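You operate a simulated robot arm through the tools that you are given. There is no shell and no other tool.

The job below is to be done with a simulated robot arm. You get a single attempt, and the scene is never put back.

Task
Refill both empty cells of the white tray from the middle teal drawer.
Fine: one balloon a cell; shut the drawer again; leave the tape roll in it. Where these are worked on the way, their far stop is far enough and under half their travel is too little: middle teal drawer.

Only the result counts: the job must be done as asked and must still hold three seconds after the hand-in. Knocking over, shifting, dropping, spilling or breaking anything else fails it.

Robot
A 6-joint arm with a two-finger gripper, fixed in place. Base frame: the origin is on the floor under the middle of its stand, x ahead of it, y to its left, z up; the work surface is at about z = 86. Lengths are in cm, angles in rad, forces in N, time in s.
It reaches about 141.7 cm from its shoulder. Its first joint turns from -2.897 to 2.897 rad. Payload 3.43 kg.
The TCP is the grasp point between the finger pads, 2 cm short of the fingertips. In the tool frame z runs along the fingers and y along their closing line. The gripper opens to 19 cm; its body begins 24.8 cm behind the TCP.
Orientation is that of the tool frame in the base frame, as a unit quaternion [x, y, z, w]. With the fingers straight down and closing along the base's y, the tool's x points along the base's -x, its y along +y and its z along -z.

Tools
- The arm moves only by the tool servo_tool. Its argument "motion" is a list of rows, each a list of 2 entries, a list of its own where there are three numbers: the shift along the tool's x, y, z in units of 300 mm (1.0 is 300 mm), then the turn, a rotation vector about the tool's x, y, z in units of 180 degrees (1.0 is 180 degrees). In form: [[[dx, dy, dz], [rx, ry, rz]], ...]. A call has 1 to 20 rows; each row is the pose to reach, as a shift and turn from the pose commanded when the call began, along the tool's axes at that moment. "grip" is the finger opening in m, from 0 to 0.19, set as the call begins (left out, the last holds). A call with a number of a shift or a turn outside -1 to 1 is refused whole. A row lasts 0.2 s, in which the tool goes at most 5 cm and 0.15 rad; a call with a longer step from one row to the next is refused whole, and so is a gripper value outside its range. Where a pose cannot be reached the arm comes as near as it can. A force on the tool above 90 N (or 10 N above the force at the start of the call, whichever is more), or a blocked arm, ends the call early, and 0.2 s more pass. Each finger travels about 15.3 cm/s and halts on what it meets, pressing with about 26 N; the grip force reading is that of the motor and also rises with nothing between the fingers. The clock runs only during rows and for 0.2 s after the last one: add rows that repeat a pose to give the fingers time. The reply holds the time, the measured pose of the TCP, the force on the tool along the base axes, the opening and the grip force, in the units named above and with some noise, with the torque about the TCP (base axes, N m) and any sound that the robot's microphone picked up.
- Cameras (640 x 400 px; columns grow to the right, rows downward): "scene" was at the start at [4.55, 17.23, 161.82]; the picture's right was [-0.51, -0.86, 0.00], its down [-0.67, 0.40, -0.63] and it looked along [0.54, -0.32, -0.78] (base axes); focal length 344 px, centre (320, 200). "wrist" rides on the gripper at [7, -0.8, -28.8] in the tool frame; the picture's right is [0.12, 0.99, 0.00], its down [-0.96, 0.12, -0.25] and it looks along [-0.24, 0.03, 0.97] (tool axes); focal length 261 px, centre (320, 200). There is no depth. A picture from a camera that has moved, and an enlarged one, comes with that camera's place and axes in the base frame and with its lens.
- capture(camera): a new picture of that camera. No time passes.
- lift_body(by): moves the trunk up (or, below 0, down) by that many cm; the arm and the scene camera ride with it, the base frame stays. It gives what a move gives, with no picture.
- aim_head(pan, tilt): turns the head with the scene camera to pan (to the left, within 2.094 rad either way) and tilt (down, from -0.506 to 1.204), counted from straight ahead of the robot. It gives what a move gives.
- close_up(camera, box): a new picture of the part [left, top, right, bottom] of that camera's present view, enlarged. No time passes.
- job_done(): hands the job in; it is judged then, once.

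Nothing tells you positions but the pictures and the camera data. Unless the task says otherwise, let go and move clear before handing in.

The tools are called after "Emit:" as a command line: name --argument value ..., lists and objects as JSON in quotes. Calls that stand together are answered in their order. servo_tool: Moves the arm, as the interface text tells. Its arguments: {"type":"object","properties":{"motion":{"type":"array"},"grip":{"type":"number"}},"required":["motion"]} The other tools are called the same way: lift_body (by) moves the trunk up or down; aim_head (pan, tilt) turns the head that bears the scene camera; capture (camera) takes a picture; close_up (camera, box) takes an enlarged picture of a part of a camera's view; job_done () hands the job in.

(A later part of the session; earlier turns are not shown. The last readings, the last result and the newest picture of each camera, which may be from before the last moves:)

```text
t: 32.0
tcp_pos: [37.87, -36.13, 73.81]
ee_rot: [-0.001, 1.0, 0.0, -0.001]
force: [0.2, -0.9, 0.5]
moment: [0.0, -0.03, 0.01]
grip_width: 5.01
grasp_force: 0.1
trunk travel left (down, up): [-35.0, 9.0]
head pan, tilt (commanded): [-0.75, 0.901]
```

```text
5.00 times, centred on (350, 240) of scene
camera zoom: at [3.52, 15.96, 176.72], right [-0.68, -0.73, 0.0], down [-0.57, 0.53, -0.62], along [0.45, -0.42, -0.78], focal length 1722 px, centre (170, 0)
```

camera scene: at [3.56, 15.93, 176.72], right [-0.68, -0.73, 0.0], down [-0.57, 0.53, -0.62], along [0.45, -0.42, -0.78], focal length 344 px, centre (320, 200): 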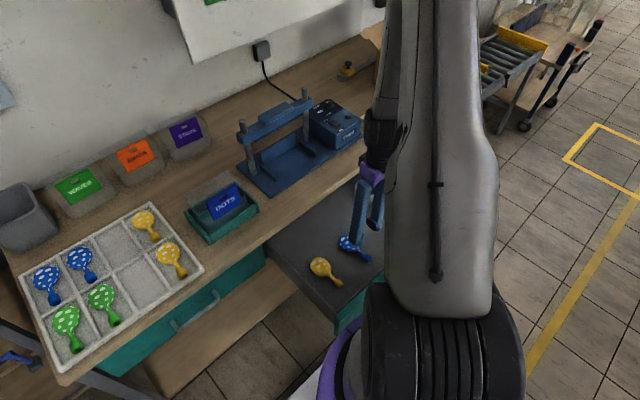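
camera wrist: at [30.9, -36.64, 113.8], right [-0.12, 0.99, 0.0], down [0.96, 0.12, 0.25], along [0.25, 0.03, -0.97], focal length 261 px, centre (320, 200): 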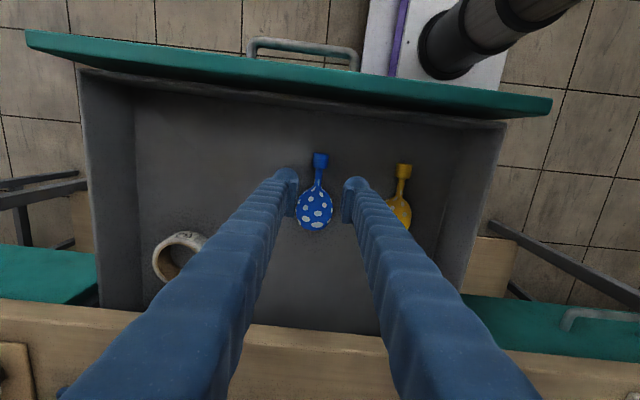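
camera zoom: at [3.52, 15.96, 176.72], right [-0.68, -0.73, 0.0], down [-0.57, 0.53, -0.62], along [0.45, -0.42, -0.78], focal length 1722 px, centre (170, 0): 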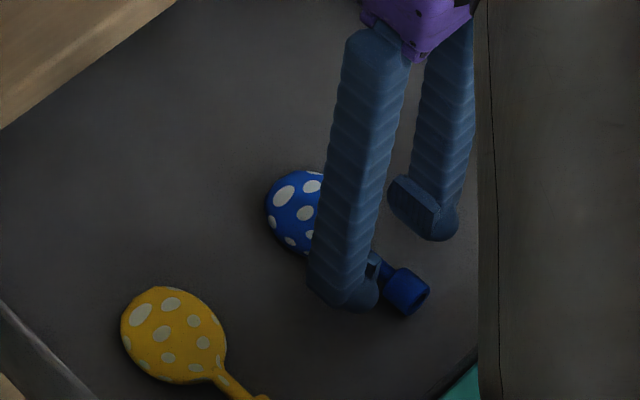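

The neck is centred between the fingers with the tips still above the floor. I'll go down in small steps, watching the force for contact.

Emit:
servo_tool --motion '[[[0, 0, 0.03], [0, 0, 0]], [[0, 0, 0.06], [0, 0, 0]], [[0, 0, 0.09], [0, 0, 0]], [[0, 0, 0.09], [0, 0, 0]]]'

Emit:
close_up --camera "wrist" --box '[220, 100, 420, 240]'

Emit:
close_up --camera "scene" --box '[320, 210, 400, 270]'

```text
t: 33.0
tcp_pos: [37.77, -36.11, 71.13]
ee_rot: [-0.001, 1.0, 0.0, 0.0]
force: [-0.4, -0.6, -0.1]
moment: [0.0, 0.0, 0.06]
grip_width: 5.03
grasp_force: 0.1
trunk travel left (down, up): [-35.0, 9.0]
head pan, tilt (commanded): [-0.75, 0.901]
```

```text
2.86 times, centred on (320, 170) of wrist
camera zoom: at [30.85, -37.0, 99.89], right [-0.12, 0.99, 0.0], down [0.96, 0.12, 0.25], along [0.25, 0.03, -0.97], focal length 745 px, centre (320, 286)
```

zoom: 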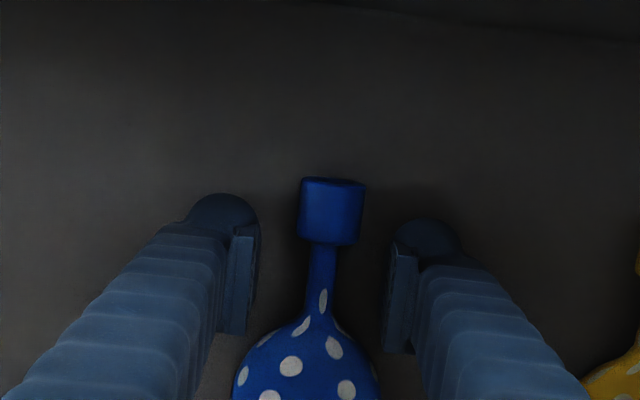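

```text
6.67 times, centred on (360, 240) of scene
camera zoom: at [3.52, 15.95, 176.72], right [-0.68, -0.73, 0.0], down [-0.57, 0.53, -0.62], along [0.45, -0.42, -0.78], focal length 2296 px, centre (53, -67)
```

zoom: 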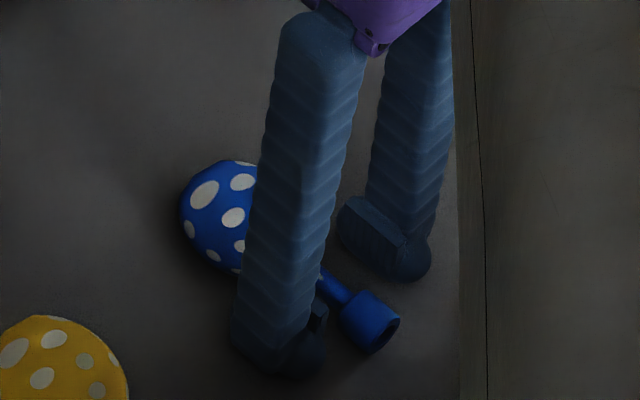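

No contact yet, and the neck lies squarely between the pads. I'll go down another 0.4 cm.

Emit:
servo_tool --motion '[[[0, 0, 0.007], [0, 0, 0]], [[0, 0, 0.0135], [0, 0, 0]], [[0, 0, 0.0135], [0, 0, 0]]]'

Emit:
close_up --camera "scene" --box '[320, 210, 400, 270]'

```text
t: 33.8
tcp_pos: [37.76, -36.07, 70.97]
ee_rot: [-0.001, 1.0, -0.001, 0.001]
force: [0.0, -0.1, 45.6]
moment: [0.45, 0.04, -0.04]
grip_width: 5.0
grasp_force: 0.0
trunk travel left (down, up): [-35.0, 9.0]
head pan, tilt (commanded): [-0.75, 0.901]
```

```text
6.67 times, centred on (360, 240) of scene
camera zoom: at [3.32, 16.12, 176.75], right [-0.68, -0.73, 0.0], down [-0.57, 0.53, -0.62], along [0.45, -0.42, -0.78], focal length 2296 px, centre (53, -67)
```

zoom: 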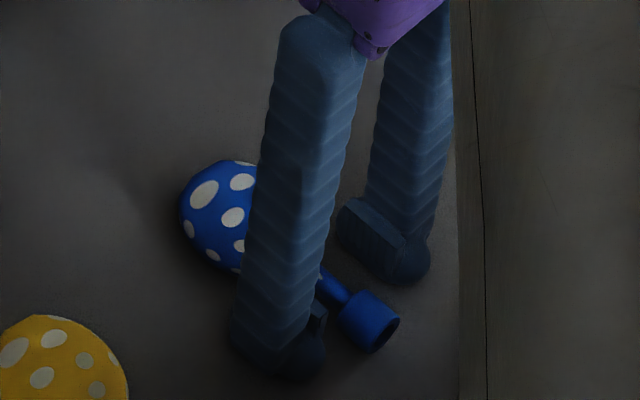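

The tips touched the floor with the TCP at about 71.0, so the drawer floor is at z ≈ 69. I'll back off 0.6 cm and close on the neck.

Emit:
servo_tool --motion '[[[0, 0, -0.02], [0, 0, 0]], [[0, 0, -0.02], [0, 0, 0]]]'

Emit:
servo_tool --motion '[[[0, 0, 0], [0, 0, 0]], [[0, 0, 0], [0, 0, 0]], [[0, 0, 0], [0, 0, 0]], [[0, 0, 0], [0, 0, 0]]]' --grip 0.0

Emit:
close_up --camera "wrist" --box '[220, 100, 420, 240]'

Emit:
close_up --camera "scene" --box '[320, 210, 400, 270]'

```text
t: 34.4
tcp_pos: [37.86, -36.01, 71.35]
ee_rot: [-0.002, 1.0, 0.0, -0.001]
force: [0.0, -0.6, -0.5]
moment: [0.0, 0.0, 0.01]
grip_width: 5.01
grasp_force: 0.2
trunk travel left (down, up): [-35.0, 9.0]
head pan, tilt (commanded): [-0.75, 0.901]
```

```text
t: 35.4
tcp_pos: [37.89, -36.05, 71.46]
ee_rot: [-0.001, 1.0, 0.0, 0.0]
force: [-0.2, -0.5, 0.0]
moment: [-0.01, 0.02, 0.02]
grip_width: 2.22
grasp_force: 13.7
trunk travel left (down, up): [-35.0, 9.0]
head pan, tilt (commanded): [-0.75, 0.901]
```

```text
2.86 times, centred on (320, 170) of wrist
camera zoom: at [30.87, -36.97, 100.18], right [-0.12, 0.99, 0.0], down [0.96, 0.12, 0.25], along [0.25, 0.03, -0.97], focal length 745 px, centre (320, 286)
```

zoom: 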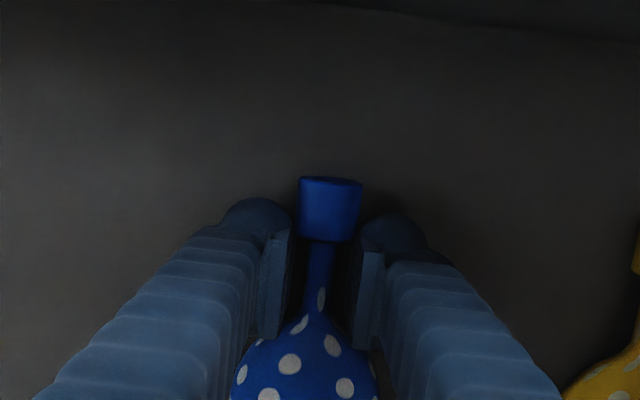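

```text
6.67 times, centred on (360, 240) of scene
camera zoom: at [3.52, 15.97, 176.72], right [-0.68, -0.73, 0.0], down [-0.57, 0.53, -0.62], along [0.45, -0.42, -0.78], focal length 2296 px, centre (53, -67)
```

zoom: 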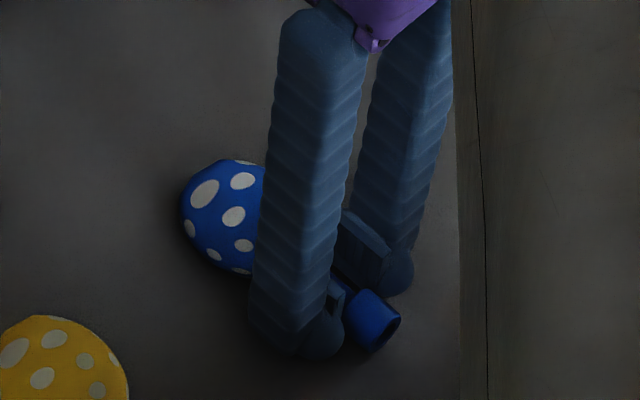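

The fingers stopped at 2.2 cm with a modest force reading, so I'll wait a moment and see whether they've settled.

Emit:
servo_tool --motion '[[[0, 0, 0], [0, 0, 0]], [[0, 0, 0], [0, 0, 0]], [[0, 0, 0], [0, 0, 0]], [[0, 0, 0], [0, 0, 0]]]' --grip 0.0

Emit:
close_up --camera "wrist" --box '[270, 130, 370, 200]'

```text
t: 36.4
tcp_pos: [37.91, -36.18, 71.4]
ee_rot: [-0.001, 1.0, 0.0, 0.001]
force: [-0.1, 0.4, 0.3]
moment: [-0.02, 0.01, 0.02]
grip_width: 2.22
grasp_force: 14.1
trunk travel left (down, up): [-35.0, 9.0]
head pan, tilt (commanded): [-0.75, 0.901]
```

```text
5.71 times, centred on (320, 165) of wrist
camera zoom: at [30.87, -36.97, 100.18], right [-0.12, 0.99, 0.0], down [0.96, 0.12, 0.25], along [0.25, 0.03, -0.97], focal length 1489 px, centre (320, 400)
```

zoom: 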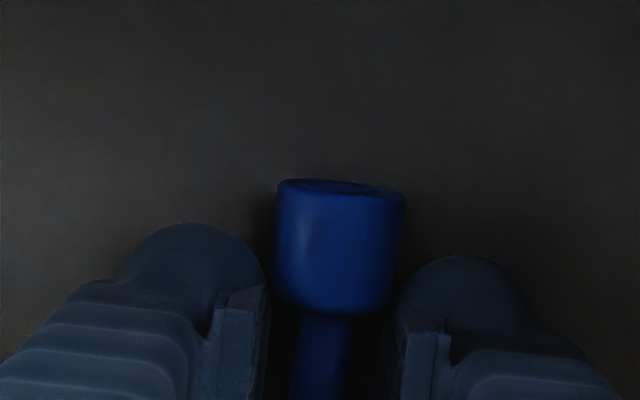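

It has settled at 2.22 cm, gripping the neck and cap region. I'll lift gently by 3 cm and check that the balloon comes along.

Emit:
servo_tool --motion '[[[0, 0, -0.02], [0, 0, 0]], [[0, 0, -0.05], [0, 0, 0]], [[0, 0, -0.08], [0, 0, 0]], [[0, 0, -0.1], [0, 0, 0]], [[0, 0, -0.1], [0, 0, 0]]]'

Emit:
capture --camera "wrist"

Emit:
close_up --camera "scene" --box '[300, 190, 400, 270]'

```text
t: 37.6
tcp_pos: [38.01, -36.04, 74.32]
ee_rot: [0.0, 1.0, -0.001, 0.0]
force: [0.1, 0.1, -0.8]
moment: [0.01, 0.02, 0.01]
grip_width: 2.2
grasp_force: 13.8
trunk travel left (down, up): [-35.0, 9.0]
head pan, tilt (commanded): [-0.75, 0.901]
```

```text
taken
camera wrist: at [30.89, -37.0, 103.14], right [-0.12, 0.99, 0.0], down [0.96, 0.12, 0.25], along [0.25, 0.03, -0.97], focal length 261 px, centre (320, 200)
```

wrist: 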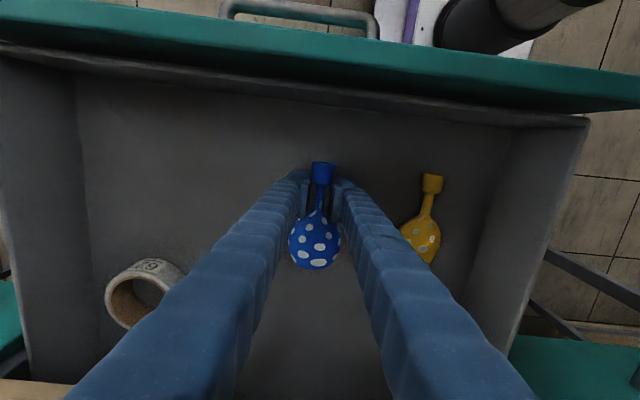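

```text
5.00 times, centred on (350, 230) of scene
camera zoom: at [3.53, 15.97, 176.72], right [-0.68, -0.73, 0.0], down [-0.57, 0.53, -0.62], along [0.45, -0.42, -0.78], focal length 1722 px, centre (170, 50)
```

zoom: 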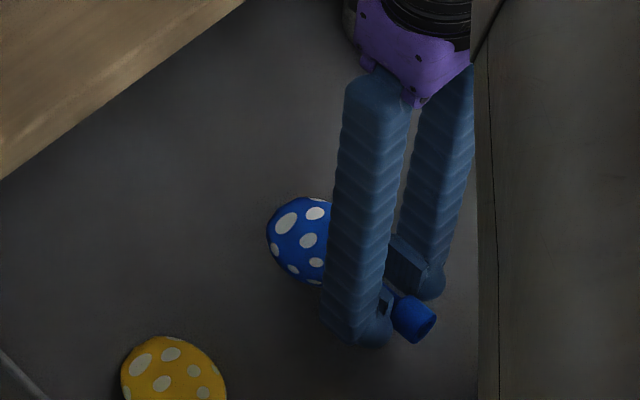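

The blue balloon came up level with the gripper. I'll raise it well clear of the drawer and bench, then carry it toward the tray.

Emit:
servo_tool --motion '[[[0, 0, -0.06], [0, 0, 0]], [[0, 0, -0.14], [0, 0, 0]], [[0, 0, -0.23], [0, 0, 0]], [[0, 0, -0.32], [0, 0, 0]], [[0, 0, -0.41], [0, 0, 0]], [[0, 0, -0.5], [0, 0, 0]], [[0, 0, -0.59], [0, 0, 0]], [[0, 0, -0.68], [0, 0, 0]], [[0, 0, -0.77], [0, 0, 0]], [[0, 0, -0.86], [0, 0, 0]], [[0, 0, -0.93], [0, 0, 0]], [[0, 0, -0.96], [0, 0, 0]]]'

Emit:
aim_head --pan -0.25 --tilt 0.85

Emit:
capture --camera "scene"

Emit:
capture --camera "wrist"

```text
t: 40.2
tcp_pos: [37.9, -36.13, 103.13]
ee_rot: [0.0, 1.0, 0.0, 0.0]
force: [-0.2, 0.4, -0.4]
moment: [0.01, 0.01, 0.0]
grip_width: 2.22
grasp_force: 14.2
trunk travel left (down, up): [-35.0, 9.0]
head pan, tilt (commanded): [-0.75, 0.901]
```

```text
t: 41.2
tcp_pos: [37.92, -36.11, 103.14]
ee_rot: [-0.001, 1.0, 0.0, 0.0]
force: [0.1, 0.5, -0.6]
moment: [0.04, 0.0, 0.0]
grip_width: 2.21
grasp_force: 14.1
trunk travel left (down, up): [-35.0, 9.0]
head pan, tilt (commanded): [-0.25, 0.85]
```

```text
taken
camera scene: at [5.55, 19.18, 177.11], right [-0.25, -0.97, 0.0], down [-0.73, 0.19, -0.66], along [0.64, -0.16, -0.75], focal length 344 px, centre (320, 200)
```

scene: 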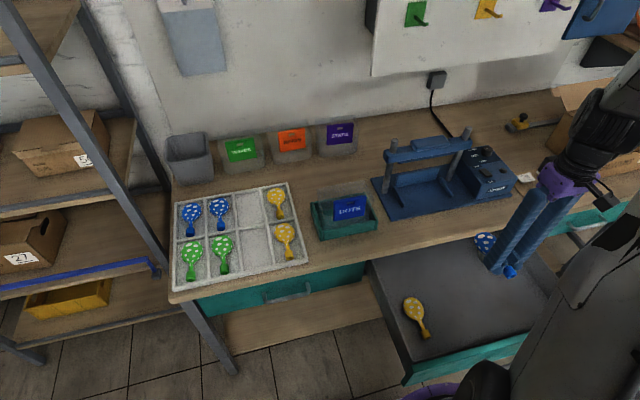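

```text
taken
camera wrist: at [30.9, -37.12, 131.93], right [-0.12, 0.99, 0.0], down [0.96, 0.12, 0.25], along [0.25, 0.03, -0.97], focal length 261 px, centre (320, 200)
```

wrist: 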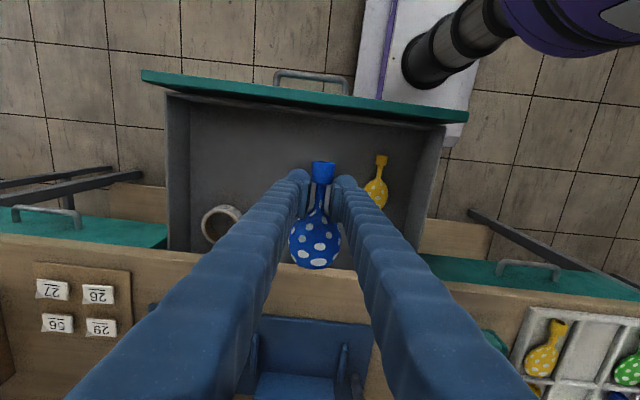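

The blue balloon is held steadily. Before carrying it over, I'll zoom on the tray to fix the empty cells' positions.

Emit:
close_up --camera "scene" --box '[160, 170, 320, 300]'

```text
3.08 times, centred on (240, 235) of scene
camera zoom: at [5.55, 19.18, 177.11], right [-0.25, -0.97, 0.0], down [-0.73, 0.19, -0.66], along [0.64, -0.16, -0.75], focal length 1060 px, centre (566, 92)
```

zoom: 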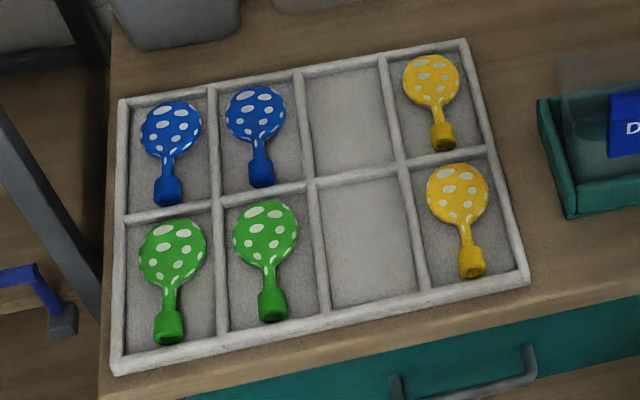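

The empty column is at y ≈ 23.8, with cell centres near x 83.9 (far) and x 67.9 (near). I'll carry the blue balloon up and across to above the far cell in two legs.

Emit:
servo_tool --motion '[[[-0.0278, 0.0384, -0.04], [0, 0, 0]], [[-0.0834, 0.1152, -0.08], [0, 0, 0]], [[-0.139, 0.192, -0.12], [0, 0, 0]], [[-0.1947, 0.2688, -0.133], [0, 0, 0]], [[-0.2503, 0.3456, -0.133], [0, 0, 0]], [[-0.3059, 0.4224, -0.133], [0, 0, 0]], [[-0.3616, 0.4992, -0.133], [0, 0, 0]], [[-0.4172, 0.576, -0.133], [0, 0, 0]], [[-0.4728, 0.6528, -0.133], [0, 0, 0]], [[-0.5285, 0.7296, -0.133], [0, 0, 0]], [[-0.5841, 0.8064, -0.133], [0, 0, 0]], [[-0.6397, 0.8832, -0.133], [0, 0, 0]], [[-0.6954, 0.96, -0.133], [0, 0, 0]], [[-0.7233, 0.9983, -0.133], [0, 0, 0]]]'

Emit:
servo_tool --motion '[[[-0.0278, 0.0384, 0], [0, 0, 0]], [[-0.0834, 0.1152, 0], [0, 0, 0]], [[-0.139, 0.192, 0], [0, 0, 0]], [[-0.1947, 0.2688, 0], [0, 0, 0]], [[-0.2503, 0.3456, 0], [0, 0, 0]], [[-0.3059, 0.4224, 0], [0, 0, 0]], [[-0.3616, 0.4992, 0], [0, 0, 0]], [[-0.4172, 0.576, 0], [0, 0, 0]], [[-0.4728, 0.6528, 0], [0, 0, 0]], [[-0.5285, 0.7296, 0], [0, 0, 0]], [[-0.5841, 0.8064, 0], [0, 0, 0]], [[-0.6397, 0.8832, 0], [0, 0, 0]], [[-0.6954, 0.96, 0], [0, 0, 0]], [[-0.7233, 0.9983, 0], [0, 0, 0]]]'

Emit:
capture --camera "scene"

Emit:
capture --camera "wrist"

```text
t: 44.2
tcp_pos: [59.59, -6.05, 107.24]
ee_rot: [-0.001, 1.0, 0.0, 0.0]
force: [0.2, 0.4, 0.3]
moment: [-0.07, 0.02, 0.02]
grip_width: 2.21
grasp_force: 13.9
trunk travel left (down, up): [-35.0, 9.0]
head pan, tilt (commanded): [-0.25, 0.85]
```

```text
t: 47.2
tcp_pos: [81.23, 23.89, 107.24]
ee_rot: [-0.001, 1.0, 0.001, 0.0]
force: [0.8, 0.2, 0.3]
moment: [0.02, 0.0, -0.03]
grip_width: 2.2
grasp_force: 14.1
trunk travel left (down, up): [-35.0, 9.0]
head pan, tilt (commanded): [-0.25, 0.85]
```

```text
taken
camera scene: at [5.64, 19.23, 177.1], right [-0.25, -0.97, 0.0], down [-0.73, 0.19, -0.66], along [0.64, -0.16, -0.75], focal length 344 px, centre (320, 200)
```

scene: 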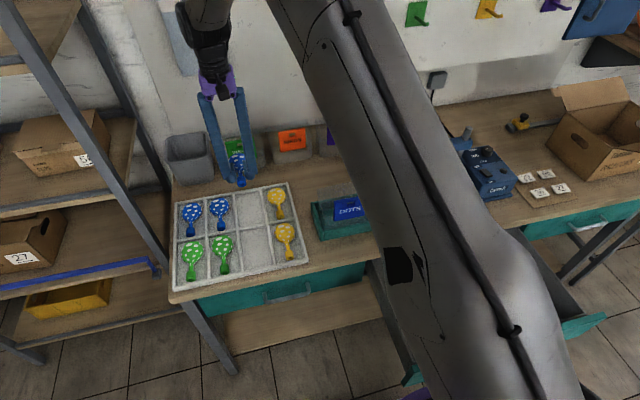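

```text
taken
camera wrist: at [74.23, 22.94, 136.02], right [-0.12, 0.99, 0.0], down [0.96, 0.12, 0.25], along [0.24, 0.03, -0.97], focal length 261 px, centre (320, 200)
```

wrist: 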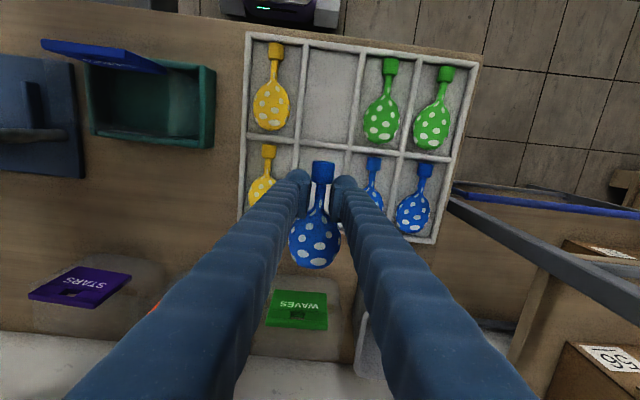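

The balloon hangs over the far part of the empty column. I'll zoom into the wrist view to align it with the cell dividers.

Emit:
close_up --camera "wrist" --box '[230, 20, 490, 260]'

Emit:
close_up --camera "scene" --box '[160, 130, 320, 250]'

```text
1.67 times, centred on (360, 140) of wrist
camera zoom: at [74.23, 22.94, 136.02], right [-0.12, 0.99, 0.0], down [0.96, 0.12, 0.25], along [0.24, 0.03, -0.97], focal length 434 px, centre (253, 300)
```

zoom: 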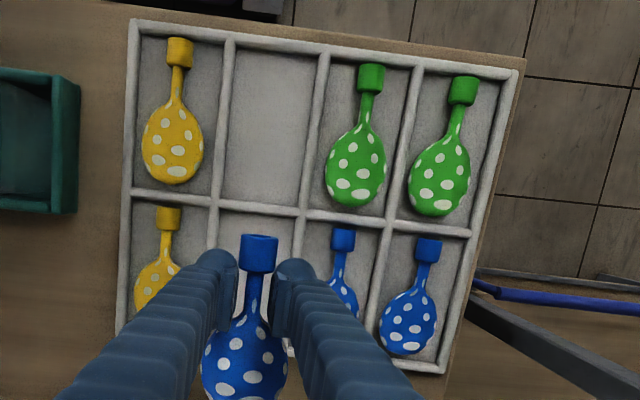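

```text
3.33 times, centred on (240, 190) of scene
camera zoom: at [5.64, 19.23, 177.1], right [-0.25, -0.97, 0.0], down [-0.73, 0.19, -0.66], along [0.64, -0.16, -0.75], focal length 1148 px, centre (587, 233)
```

zoom: 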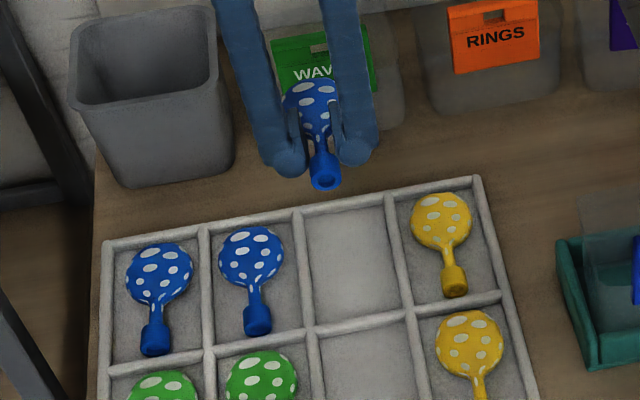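

The column's dividers are at y 18.9 and 28.5 (centre 23.7) and the far cell is centred at x ≈ 84. I'll nudge the alignment and lower to z 95, still above the tray, to judge heights.

Emit:
servo_tool --motion '[[[-0.005, -0.0067, 0.07], [0, 0, 0]], [[-0.005, -0.0067, 0.15], [0, 0, 0]], [[-0.005, -0.0067, 0.23], [0, 0, 0]], [[-0.005, -0.0067, 0.31], [0, 0, 0]], [[-0.005, -0.0067, 0.38], [0, 0, 0]], [[-0.005, -0.0067, 0.408], [0, 0, 0]]]'

Emit:
close_up --camera "scene" --box '[170, 150, 310, 255]'

Emit:
close_up --camera "wrist" --box '[220, 80, 420, 280]'

```text
t: 48.6
tcp_pos: [81.32, 23.34, 94.68]
ee_rot: [-0.001, 1.0, 0.0, -0.001]
force: [-0.6, 0.3, 0.4]
moment: [-0.01, 0.01, -0.01]
grip_width: 2.2
grasp_force: 13.4
trunk travel left (down, up): [-35.0, 9.0]
head pan, tilt (commanded): [-0.25, 0.85]
```

```text
3.81 times, centred on (240, 202) of scene
camera zoom: at [5.65, 19.22, 177.1], right [-0.25, -0.97, 0.0], down [-0.73, 0.19, -0.66], along [0.64, -0.16, -0.75], focal length 1312 px, centre (625, 190)
```

zoom: 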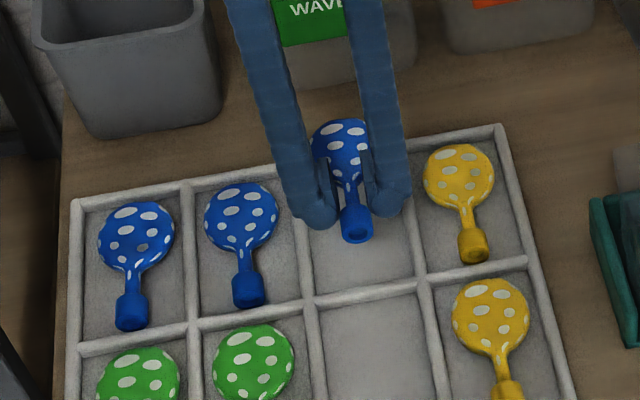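

```text
2.00 times, centred on (320, 180) of wrist
camera zoom: at [74.35, 22.53, 123.56], right [-0.12, 0.99, 0.0], down [0.96, 0.12, 0.25], along [0.24, 0.03, -0.97], focal length 521 px, centre (320, 240)
```

zoom: 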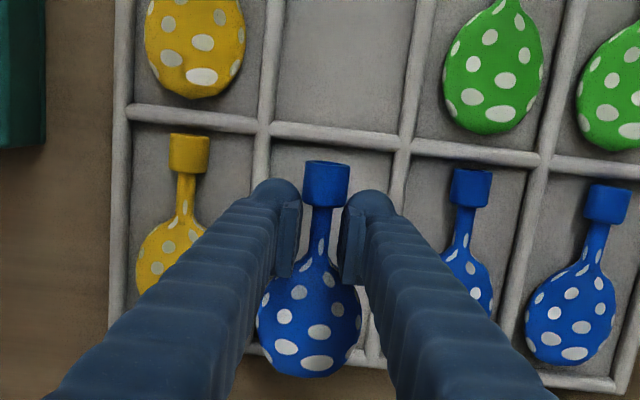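

The balloon's length is well centred in the far cell; sideways it needs about +0.35 cm. The divider tops look to be near z 87.9 and the cell floor near 86.5, so I'll lower to TCP z ≈ 90 with that correction and look again.

Emit:
servo_tool --motion '[[[0, 0.012, 0], [0, 0, 0]], [[0, 0.012, 0.05], [0, 0, 0]], [[0, 0.012, 0.1], [0, 0, 0]], [[0, 0.012, 0.14], [0, 0, 0]], [[0, 0.012, 0.156], [0, 0, 0]], [[0, 0.012, 0.156], [0, 0, 0]]]'

Emit:
close_up --camera "scene" --box '[200, 170, 290, 240]'

Emit:
close_up --camera "wrist" --box '[220, 80, 420, 280]'

```text
t: 50.0
tcp_pos: [81.37, 23.8, 90.24]
ee_rot: [-0.001, 1.0, 0.0, 0.0]
force: [-1.1, 0.1, -0.2]
moment: [0.0, -0.02, -0.01]
grip_width: 2.2
grasp_force: 14.3
trunk travel left (down, up): [-35.0, 9.0]
head pan, tilt (commanded): [-0.25, 0.85]
```

```text
5.71 times, centred on (245, 205) of scene
camera zoom: at [5.65, 19.21, 177.1], right [-0.25, -0.97, 0.0], down [-0.73, 0.19, -0.66], along [0.64, -0.16, -0.75], focal length 1968 px, centre (749, 171)
```

zoom: 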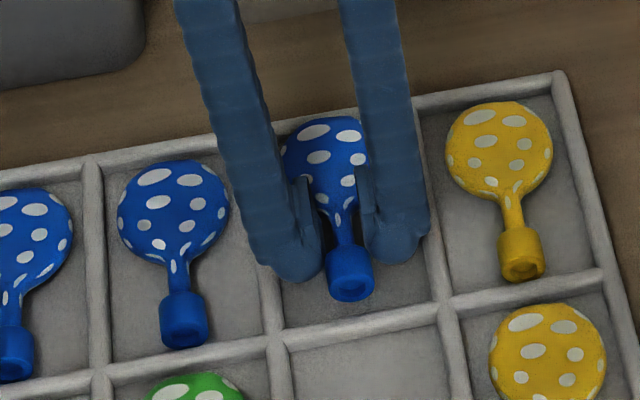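

```text
2.00 times, centred on (320, 180) of wrist
camera zoom: at [74.48, 23.01, 118.96], right [-0.12, 0.99, 0.0], down [0.96, 0.12, 0.25], along [0.24, 0.03, -0.97], focal length 521 px, centre (320, 240)
```

zoom: 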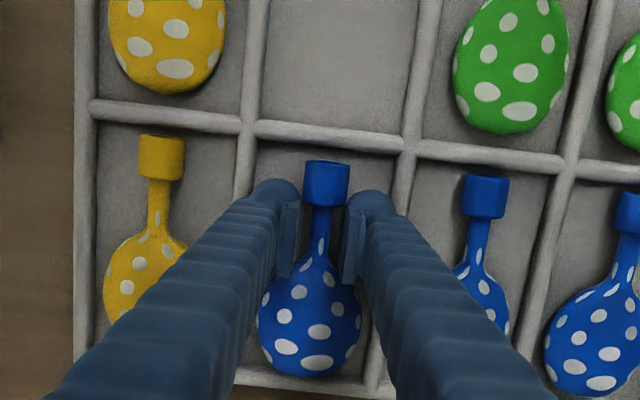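

Everything is clear of the dividers. I'll shift 0.1 cm right and lower 0.6 cm more before letting go.

Emit:
servo_tool --motion '[[[0, -0.0035, 0.01], [0, 0, 0]], [[0, -0.0035, 0.02], [0, 0, 0]], [[0, -0.0035, 0.02], [0, 0, 0]]]'

Emit:
close_up --camera "scene" --box '[200, 170, 290, 240]'

Emit:
close_up --camera "wrist" --box '[260, 120, 380, 220]'

```text
t: 50.8
tcp_pos: [81.29, 23.89, 89.84]
ee_rot: [-0.002, 1.0, -0.001, -0.001]
force: [-0.2, -0.5, -0.3]
moment: [0.01, 0.01, -0.01]
grip_width: 2.18
grasp_force: 14.3
trunk travel left (down, up): [-35.0, 9.0]
head pan, tilt (commanded): [-0.25, 0.85]
```

```text
5.71 times, centred on (245, 205) of scene
camera zoom: at [5.65, 19.22, 177.1], right [-0.25, -0.97, 0.0], down [-0.73, 0.19, -0.66], along [0.64, -0.16, -0.75], focal length 1968 px, centre (749, 171)
```

zoom: 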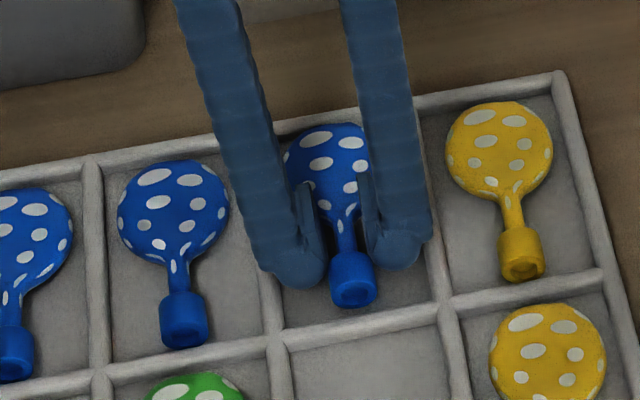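

```text
4.00 times, centred on (320, 170) of wrist
camera zoom: at [74.38, 22.96, 118.47], right [-0.12, 0.99, 0.0], down [0.96, 0.12, 0.25], along [0.24, 0.03, -0.97], focal length 1043 px, centre (320, 320)
```

zoom: 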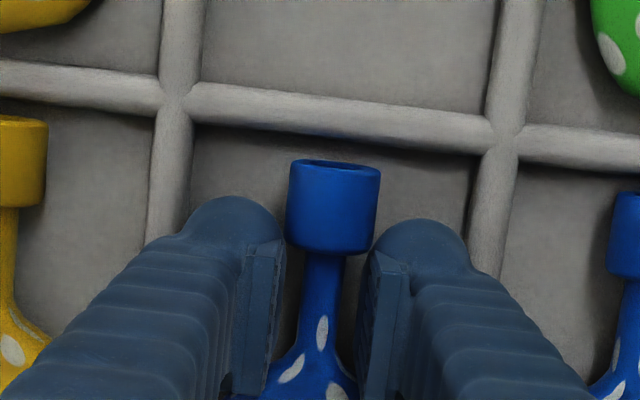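

The fingers sit within the cell width, with about 0.15 cm to spare per side once I shift 0.1 cm left. I'll lower 0.35 cm further and open only slightly so the balloon settles in.

Emit:
servo_tool --motion '[[[0, 0.0035, 0.006], [0, 0, 0]], [[0, 0.0035, 0.012], [0, 0, 0]], [[0, 0.0035, 0.012], [0, 0, 0]]]'

Emit:
servo_tool --motion '[[[0, 0, 0], [0, 0, 0]], [[0, 0, 0], [0, 0, 0]], [[0, 0, 0], [0, 0, 0]]]' --grip 0.028

Emit:
close_up --camera "wrist" --box '[260, 120, 380, 220]'

Emit:
close_up --camera "scene" --box '[200, 170, 290, 240]'

```text
t: 51.6
tcp_pos: [81.4, 23.9, 89.29]
ee_rot: [-0.001, 1.0, 0.0, -0.001]
force: [-0.4, 0.2, 0.7]
moment: [0.01, 0.01, -0.01]
grip_width: 2.15
grasp_force: 14.0
trunk travel left (down, up): [-35.0, 9.0]
head pan, tilt (commanded): [-0.25, 0.85]
```

```text
t: 52.4
tcp_pos: [81.26, 24.01, 89.27]
ee_rot: [-0.001, 1.0, 0.0, 0.0]
force: [0.1, -0.2, -0.8]
moment: [0.0, -0.01, -0.01]
grip_width: 2.77
grasp_force: 0.0
trunk travel left (down, up): [-35.0, 9.0]
head pan, tilt (commanded): [-0.25, 0.85]
```

```text
4.00 times, centred on (320, 170) of wrist
camera zoom: at [74.38, 23.09, 118.08], right [-0.12, 0.99, 0.0], down [0.96, 0.12, 0.25], along [0.24, 0.03, -0.97], focal length 1043 px, centre (320, 320)
```

zoom: 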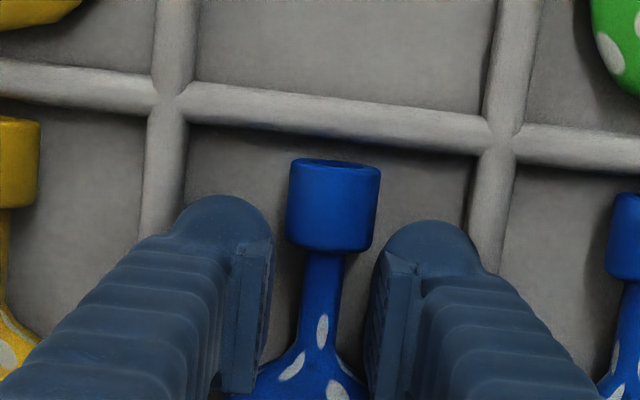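

```text
5.71 times, centred on (245, 205) of scene
camera zoom: at [5.65, 19.21, 177.1], right [-0.25, -0.97, 0.0], down [-0.73, 0.19, -0.66], along [0.64, -0.16, -0.75], focal length 1968 px, centre (749, 171)
```

zoom: 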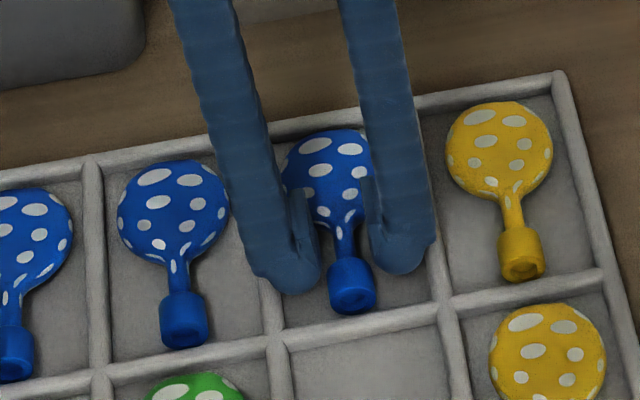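

The fingers have opened to 2.77 cm with no force on the tool. I'll rise straight up and check that the balloon stays in the cell.

Emit:
servo_tool --motion '[[[0, 0, -0.02], [0, 0, 0]], [[0, 0, -0.05], [0, 0, 0]], [[0, 0, -0.1], [0, 0, 0]], [[0, 0, -0.18], [0, 0, 0]], [[0, 0, -0.28], [0, 0, 0]], [[0, 0, -0.4], [0, 0, 0]], [[0, 0, -0.52], [0, 0, 0]], [[0, 0, -0.6], [0, 0, 0]]]'

Emit:
close_up --camera "scene" --box '[160, 150, 320, 300]'

Emit:
capture --camera "wrist"

```text
t: 54.2
tcp_pos: [81.22, 24.16, 107.17]
ee_rot: [-0.001, 1.0, 0.0, 0.001]
force: [-0.4, -0.3, -0.2]
moment: [0.01, -0.04, 0.0]
grip_width: 2.78
grasp_force: 0.1
trunk travel left (down, up): [-35.0, 9.0]
head pan, tilt (commanded): [-0.25, 0.85]
```

```text
2.67 times, centred on (240, 225) of scene
camera zoom: at [5.55, 19.19, 177.11], right [-0.25, -0.97, 0.0], down [-0.73, 0.19, -0.66], along [0.64, -0.16, -0.75], focal length 918 px, centre (533, 133)
```

zoom: 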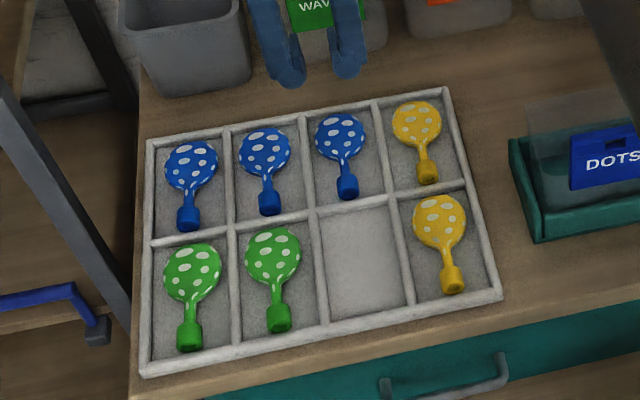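

```text
taken
camera wrist: at [74.24, 23.15, 136.1], right [-0.12, 0.99, 0.0], down [0.96, 0.12, 0.25], along [0.25, 0.03, -0.97], focal length 261 px, centre (320, 200)
```

wrist: 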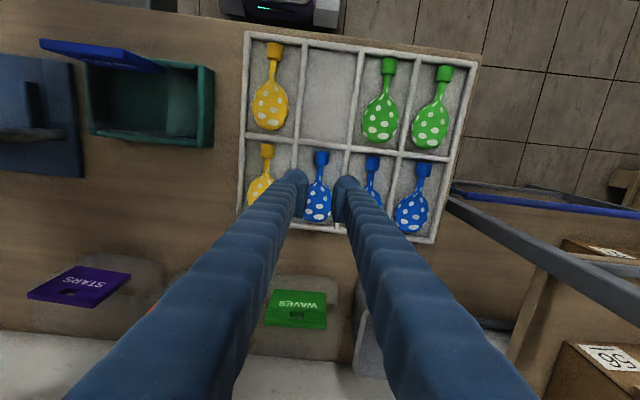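

The blue balloon lies neatly in the far cell and nothing else moved. Next I'll return above the drawer for the yellow one, near y -22.

Emit:
servo_tool --motion '[[[0.04, -0.043, 0], [0, 0, 0]], [[0.12, -0.128, 0], [0, 0, 0]], [[0.2, -0.214, 0], [0, 0, 0]], [[0.28, -0.3, 0], [0, 0, 0]], [[0.36, -0.385, 0], [0, 0, 0]], [[0.44, -0.47, 0], [0, 0, 0]], [[0.52, -0.556, 0], [0, 0, 0]], [[0.6, -0.64, 0], [0, 0, 0]], [[0.68, -0.727, 0], [0, 0, 0]], [[0.72, -0.77, 0], [0, 0, 0]]]' --grip 0.05

Emit:
servo_tool --motion '[[[0.04, -0.043, 0.01], [0, 0, 0]], [[0.12, -0.128, 0.02], [0, 0, 0]], [[0.2, -0.214, 0.04], [0, 0, 0]], [[0.28, -0.3, 0.06], [0, 0, 0]], [[0.36, -0.385, 0.08], [0, 0, 0]], [[0.44, -0.47, 0.1], [0, 0, 0]], [[0.52, -0.556, 0.12], [0, 0, 0]], [[0.6, -0.64, 0.15], [0, 0, 0]], [[0.68, -0.727, 0.18], [0, 0, 0]], [[0.72, -0.77, 0.2], [0, 0, 0]]]'

Emit:
aim_head --pan -0.6 --tilt 0.95

Emit:
capture --camera "wrist"

Emit:
capture --camera "scene"

```text
t: 56.4
tcp_pos: [59.78, 0.92, 107.16]
ee_rot: [-0.001, 1.0, -0.001, 0.0]
force: [-0.4, -0.3, -0.7]
moment: [0.1, -0.01, 0.0]
grip_width: 5.02
grasp_force: 0.0
trunk travel left (down, up): [-35.0, 9.0]
head pan, tilt (commanded): [-0.25, 0.85]
```

```text
t: 58.6
tcp_pos: [38.13, -22.52, 101.08]
ee_rot: [-0.001, 1.0, -0.001, 0.001]
force: [0.1, -0.4, -0.2]
moment: [0.05, 0.0, 0.01]
grip_width: 5.01
grasp_force: 0.1
trunk travel left (down, up): [-35.0, 9.0]
head pan, tilt (commanded): [-0.25, 0.85]
```

```text
t: 59.4
tcp_pos: [38.19, -22.32, 101.18]
ee_rot: [-0.001, 1.0, -0.001, 0.0]
force: [0.6, 0.5, -0.1]
moment: [-0.02, -0.01, 0.0]
grip_width: 4.99
grasp_force: 0.1
trunk travel left (down, up): [-35.0, 9.0]
head pan, tilt (commanded): [-0.6, 0.949]
```

```text
taken
camera wrist: at [31.17, -23.25, 129.96], right [-0.12, 0.99, 0.0], down [0.96, 0.12, 0.25], along [0.25, 0.03, -0.97], focal length 261 px, centre (320, 200)
```

wrist: 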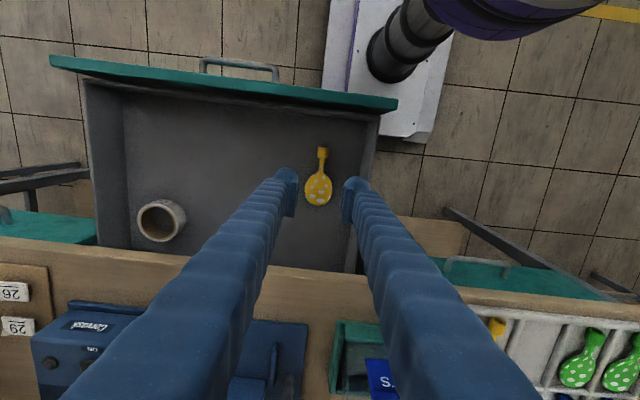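

```text
taken
camera scene: at [3.98, 17.04, 176.36], right [-0.56, -0.83, 0.0], down [-0.67, 0.46, -0.58], along [0.48, -0.33, -0.81], focal length 344 px, centre (320, 200)
```

scene: 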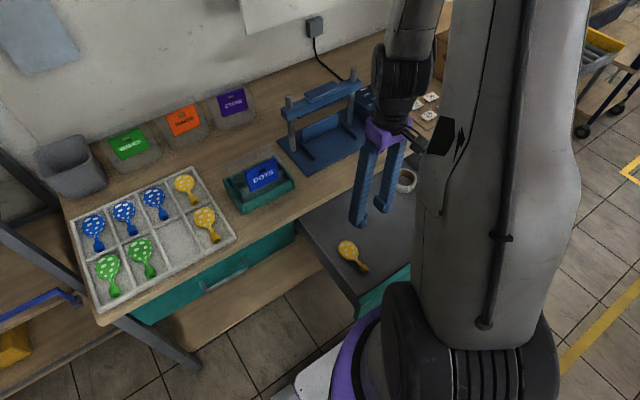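

I'm above the yellow balloon with the fingers open to 5 cm. I'll zoom in for its exact neck position.

Emit:
close_up --camera "wrist" --box '[250, 120, 390, 220]'

```text
4.00 times, centred on (320, 170) of wrist
camera zoom: at [31.17, -23.25, 129.96], right [-0.12, 0.99, 0.0], down [0.96, 0.12, 0.25], along [0.25, 0.03, -0.97], focal length 1043 px, centre (320, 320)
```

zoom: 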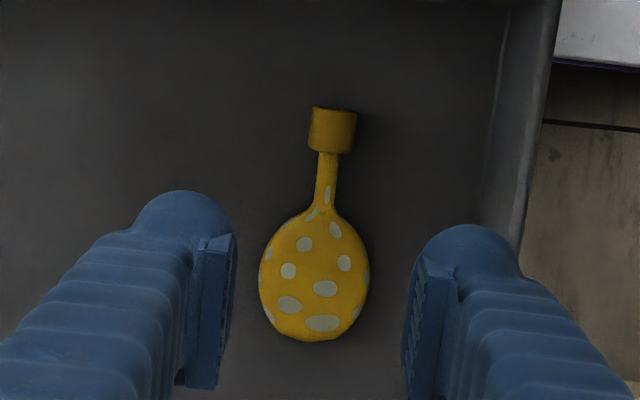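

The yellow neck is at about (37.8, -22.1). I'll descend to z 76 with a small correction and check once more.

Emit:
servo_tool --motion '[[[0.012, 0.01, 0.06], [0, 0, 0]], [[0.012, 0.01, 0.15], [0, 0, 0]], [[0.012, 0.01, 0.25], [0, 0, 0]], [[0.012, 0.01, 0.35], [0, 0, 0]], [[0.012, 0.01, 0.45], [0, 0, 0]], [[0.012, 0.01, 0.55], [0, 0, 0]], [[0.012, 0.01, 0.65], [0, 0, 0]], [[0.012, 0.01, 0.74], [0, 0, 0]], [[0.012, 0.01, 0.8], [0, 0, 0]], [[0.012, 0.01, 0.837], [0, 0, 0]], [[0.012, 0.01, 0.837], [0, 0, 0]]]'

Emit:
close_up --camera "wrist" --box '[220, 100, 420, 240]'

Emit:
capture --camera "scene"

```text
t: 61.8
tcp_pos: [37.94, -21.9, 76.09]
ee_rot: [-0.001, 1.0, 0.0, 0.0]
force: [0.1, -0.4, -0.3]
moment: [0.01, -0.02, 0.03]
grip_width: 4.97
grasp_force: 0.0
trunk travel left (down, up): [-35.0, 9.0]
head pan, tilt (commanded): [-0.6, 0.949]
```

```text
2.86 times, centred on (320, 170) of wrist
camera zoom: at [30.99, -22.9, 104.91], right [-0.12, 0.99, 0.0], down [0.96, 0.12, 0.25], along [0.25, 0.03, -0.97], focal length 745 px, centre (320, 286)
```

zoom: 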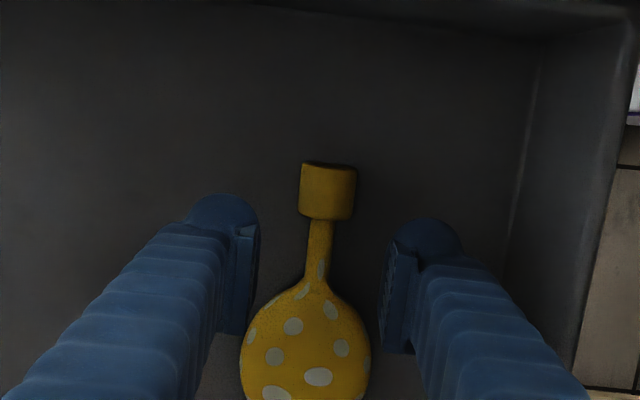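

```text
taken
camera scene: at [4.01, 17.0, 176.36], right [-0.56, -0.83, 0.0], down [-0.67, 0.46, -0.58], along [0.48, -0.33, -0.81], focal length 344 px, centre (320, 200)
```

scene: 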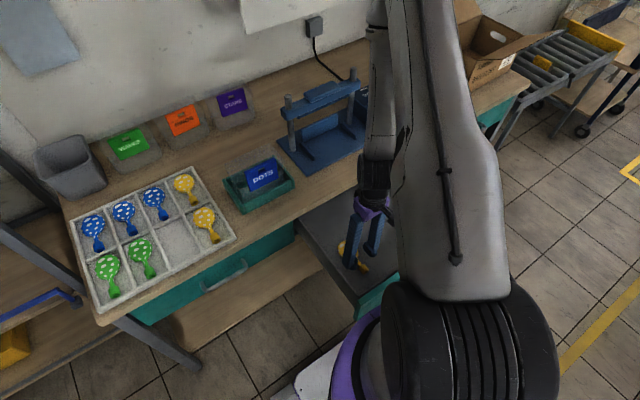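

The alignment is good. I'll descend to just above the drawer floor at TCP z ≈ 71.6 and close on the neck.

Emit:
servo_tool --motion '[[[0.005, 0, 0.05], [0, 0, 0]], [[0.005, 0, 0.1], [0, 0, 0]], [[0.005, 0, 0.135], [0, 0, 0]], [[0.005, 0, 0.148], [0, 0, 0]], [[0.005, 0, 0.148], [0, 0, 0]]]'

Emit:
servo_tool --motion '[[[0, 0, 0], [0, 0, 0]], [[0, 0, 0], [0, 0, 0]], [[0, 0, 0], [0, 0, 0]], [[0, 0, 0], [0, 0, 0]], [[0, 0, 0], [0, 0, 0]]]' --grip 0.0

Emit:
close_up --camera "wrist" --box '[220, 100, 420, 240]'

```text
t: 63.0
tcp_pos: [37.62, -21.96, 71.72]
ee_rot: [0.0, 1.0, -0.001, 0.0]
force: [1.2, -0.7, 0.0]
moment: [0.02, -0.02, 0.02]
grip_width: 5.01
grasp_force: 0.0
trunk travel left (down, up): [-35.0, 9.0]
head pan, tilt (commanded): [-0.6, 0.949]
```

```text
t: 64.2
tcp_pos: [37.67, -21.92, 71.76]
ee_rot: [-0.001, 1.0, 0.001, 0.001]
force: [0.1, 0.9, -1.4]
moment: [-0.03, 0.0, -0.02]
grip_width: 2.14
grasp_force: 14.2
trunk travel left (down, up): [-35.0, 9.0]
head pan, tilt (commanded): [-0.6, 0.949]
```

```text
2.86 times, centred on (320, 170) of wrist
camera zoom: at [30.69, -22.86, 100.55], right [-0.12, 0.99, 0.0], down [0.96, 0.12, 0.25], along [0.25, 0.03, -0.97], focal length 745 px, centre (320, 286)
```

zoom: 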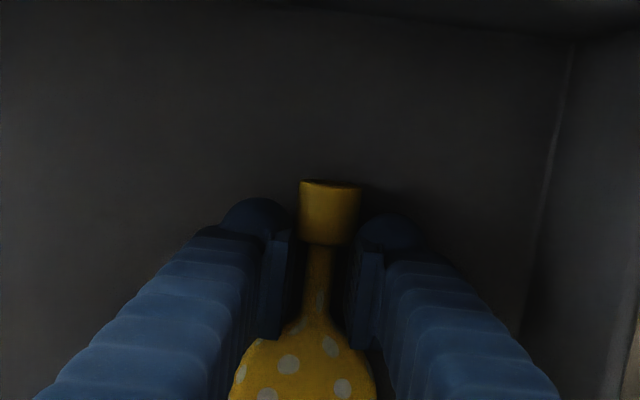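

The grip is the same as on the blue one: 2.14 cm and a 14 N reading. I'll lift gently, then raise clear.

Emit:
servo_tool --motion '[[[0, 0, -0.02], [0, 0, 0]], [[0, 0, -0.05], [0, 0, 0]], [[0, 0, -0.08], [0, 0, 0]], [[0, 0, -0.1], [0, 0, 0]], [[0, 0, -0.1], [0, 0, 0]]]'

Emit:
capture --camera "wrist"

```text
t: 65.4
tcp_pos: [37.7, -21.85, 74.62]
ee_rot: [-0.001, 1.0, 0.001, -0.001]
force: [0.1, -0.5, 0.6]
moment: [0.0, 0.01, -0.03]
grip_width: 2.09
grasp_force: 14.3
trunk travel left (down, up): [-35.0, 9.0]
head pan, tilt (commanded): [-0.6, 0.949]
```

```text
taken
camera wrist: at [30.68, -22.8, 103.49], right [-0.12, 0.99, 0.0], down [0.96, 0.12, 0.25], along [0.24, 0.03, -0.97], focal length 261 px, centre (320, 200)
```

wrist: 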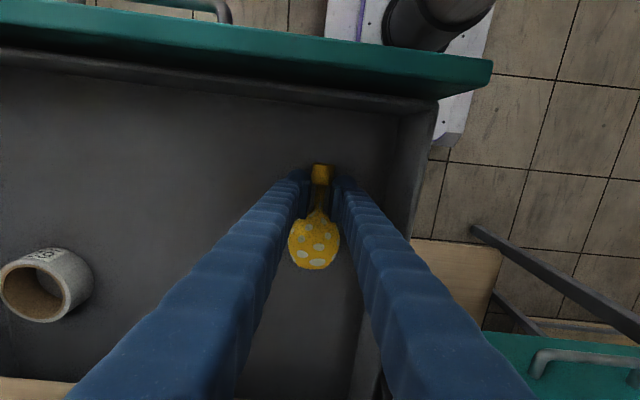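

The yellow balloon is up and level. I'll raise it clear and carry it over to above the near empty cell, TCP target about (65.25, 23.7).

Emit:
servo_tool --motion '[[[0, 0, -0.06], [0, 0, 0]], [[0, 0, -0.14], [0, 0, 0]], [[0, 0, -0.23], [0, 0, 0]], [[0, 0, -0.32], [0, 0, 0]], [[0, 0, -0.41], [0, 0, 0]], [[0, 0, -0.5], [0, 0, 0]], [[0, 0, -0.59], [0, 0, 0]], [[0, 0, -0.68], [0, 0, 0]], [[0, 0, -0.77], [0, 0, 0]], [[0, 0, -0.86], [0, 0, 0]], [[0, 0, -0.93], [0, 0, 0]], [[0, 0, -0.967], [0, 0, 0]]]'

Emit:
servo_tool --motion '[[[-0.023, 0.038, -0.01], [0, 0, 0]], [[-0.069, 0.114, -0.02], [0, 0, 0]], [[-0.115, 0.19, -0.03], [0, 0, 0]], [[-0.161, 0.266, -0.04], [0, 0, 0]], [[-0.207, 0.342, -0.05], [0, 0, 0]], [[-0.253, 0.418, -0.06], [0, 0, 0]], [[-0.299, 0.494, -0.07], [0, 0, 0]], [[-0.345, 0.57, -0.08], [0, 0, 0]], [[-0.391, 0.646, -0.09], [0, 0, 0]], [[-0.437, 0.722, -0.1], [0, 0, 0]], [[-0.459, 0.76, -0.1], [0, 0, 0]]]'

Emit:
servo_tool --motion '[[[-0.023, 0.038, 0], [0, 0, 0]], [[-0.069, 0.114, 0], [0, 0, 0]], [[-0.115, 0.19, 0], [0, 0, 0]], [[-0.161, 0.266, 0], [0, 0, 0]], [[-0.207, 0.342, 0], [0, 0, 0]], [[-0.253, 0.418, 0], [0, 0, 0]], [[-0.299, 0.494, 0], [0, 0, 0]], [[-0.345, 0.57, 0], [0, 0, 0]], [[-0.391, 0.646, 0], [0, 0, 0]], [[-0.437, 0.722, 0], [0, 0, 0]], [[-0.459, 0.76, 0], [0, 0, 0]], [[-0.459, 0.76, 0], [0, 0, 0]]]'

Emit:
aim_head --pan -0.1 --tilt 0.9

Emit:
capture --camera "wrist"

Emit:
capture --camera "scene"

```text
t: 68.0
tcp_pos: [37.78, -21.8, 103.73]
ee_rot: [-0.001, 1.0, 0.0, -0.001]
force: [0.8, -0.5, 0.2]
moment: [0.0, 0.02, -0.02]
grip_width: 0.0
grasp_force: 14.3
trunk travel left (down, up): [-35.0, 9.0]
head pan, tilt (commanded): [-0.6, 0.949]
```

```text
t: 70.4
tcp_pos: [51.55, 0.94, 106.69]
ee_rot: [0.0, 1.0, -0.001, 0.0]
force: [-0.6, -0.4, 0.5]
moment: [-0.02, 0.02, 0.0]
grip_width: 0.03
grasp_force: 14.0
trunk travel left (down, up): [-35.0, 9.0]
head pan, tilt (commanded): [-0.6, 0.949]
```

```text
t: 73.0
tcp_pos: [65.14, 23.67, 106.66]
ee_rot: [-0.001, 1.0, 0.0, 0.0]
force: [-0.4, 0.0, 1.1]
moment: [-0.02, -0.02, 0.02]
grip_width: 0.0
grasp_force: 14.6
trunk travel left (down, up): [-35.0, 9.0]
head pan, tilt (commanded): [-0.6, 0.949]
```

```text
t: 73.9
tcp_pos: [65.12, 23.86, 106.63]
ee_rot: [-0.001, 1.0, 0.0, 0.0]
force: [1.0, 0.3, 0.0]
moment: [-0.01, 0.01, -0.02]
grip_width: 0.0
grasp_force: 13.5
trunk travel left (down, up): [-35.0, 9.0]
head pan, tilt (commanded): [-0.099, 0.901]
```

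```text
taken
camera wrist: at [58.14, 22.8, 135.46], right [-0.12, 0.99, 0.0], down [0.96, 0.12, 0.25], along [0.24, 0.03, -0.97], focal length 261 px, centre (320, 200)
```

wrist: 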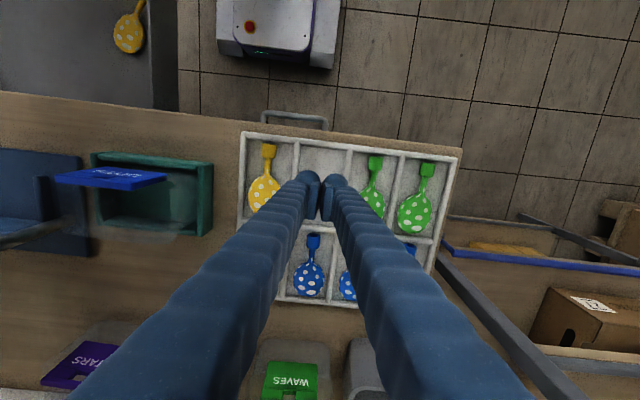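

```text
taken
camera scene: at [5.54, 20.38, 176.71], right [-0.1, -0.99, 0.0], down [-0.78, 0.08, -0.62], along [0.62, -0.06, -0.78], focal length 344 px, centre (320, 200)
```

scene: 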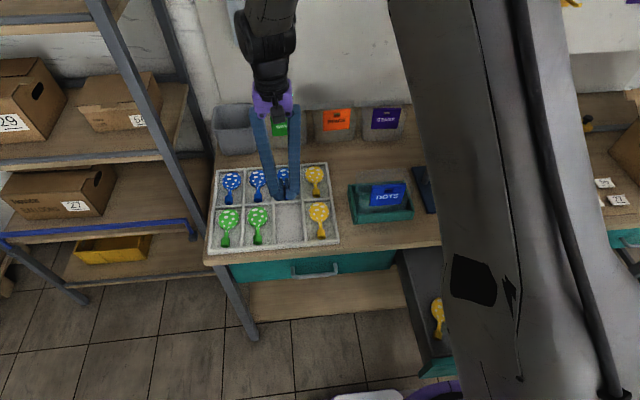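

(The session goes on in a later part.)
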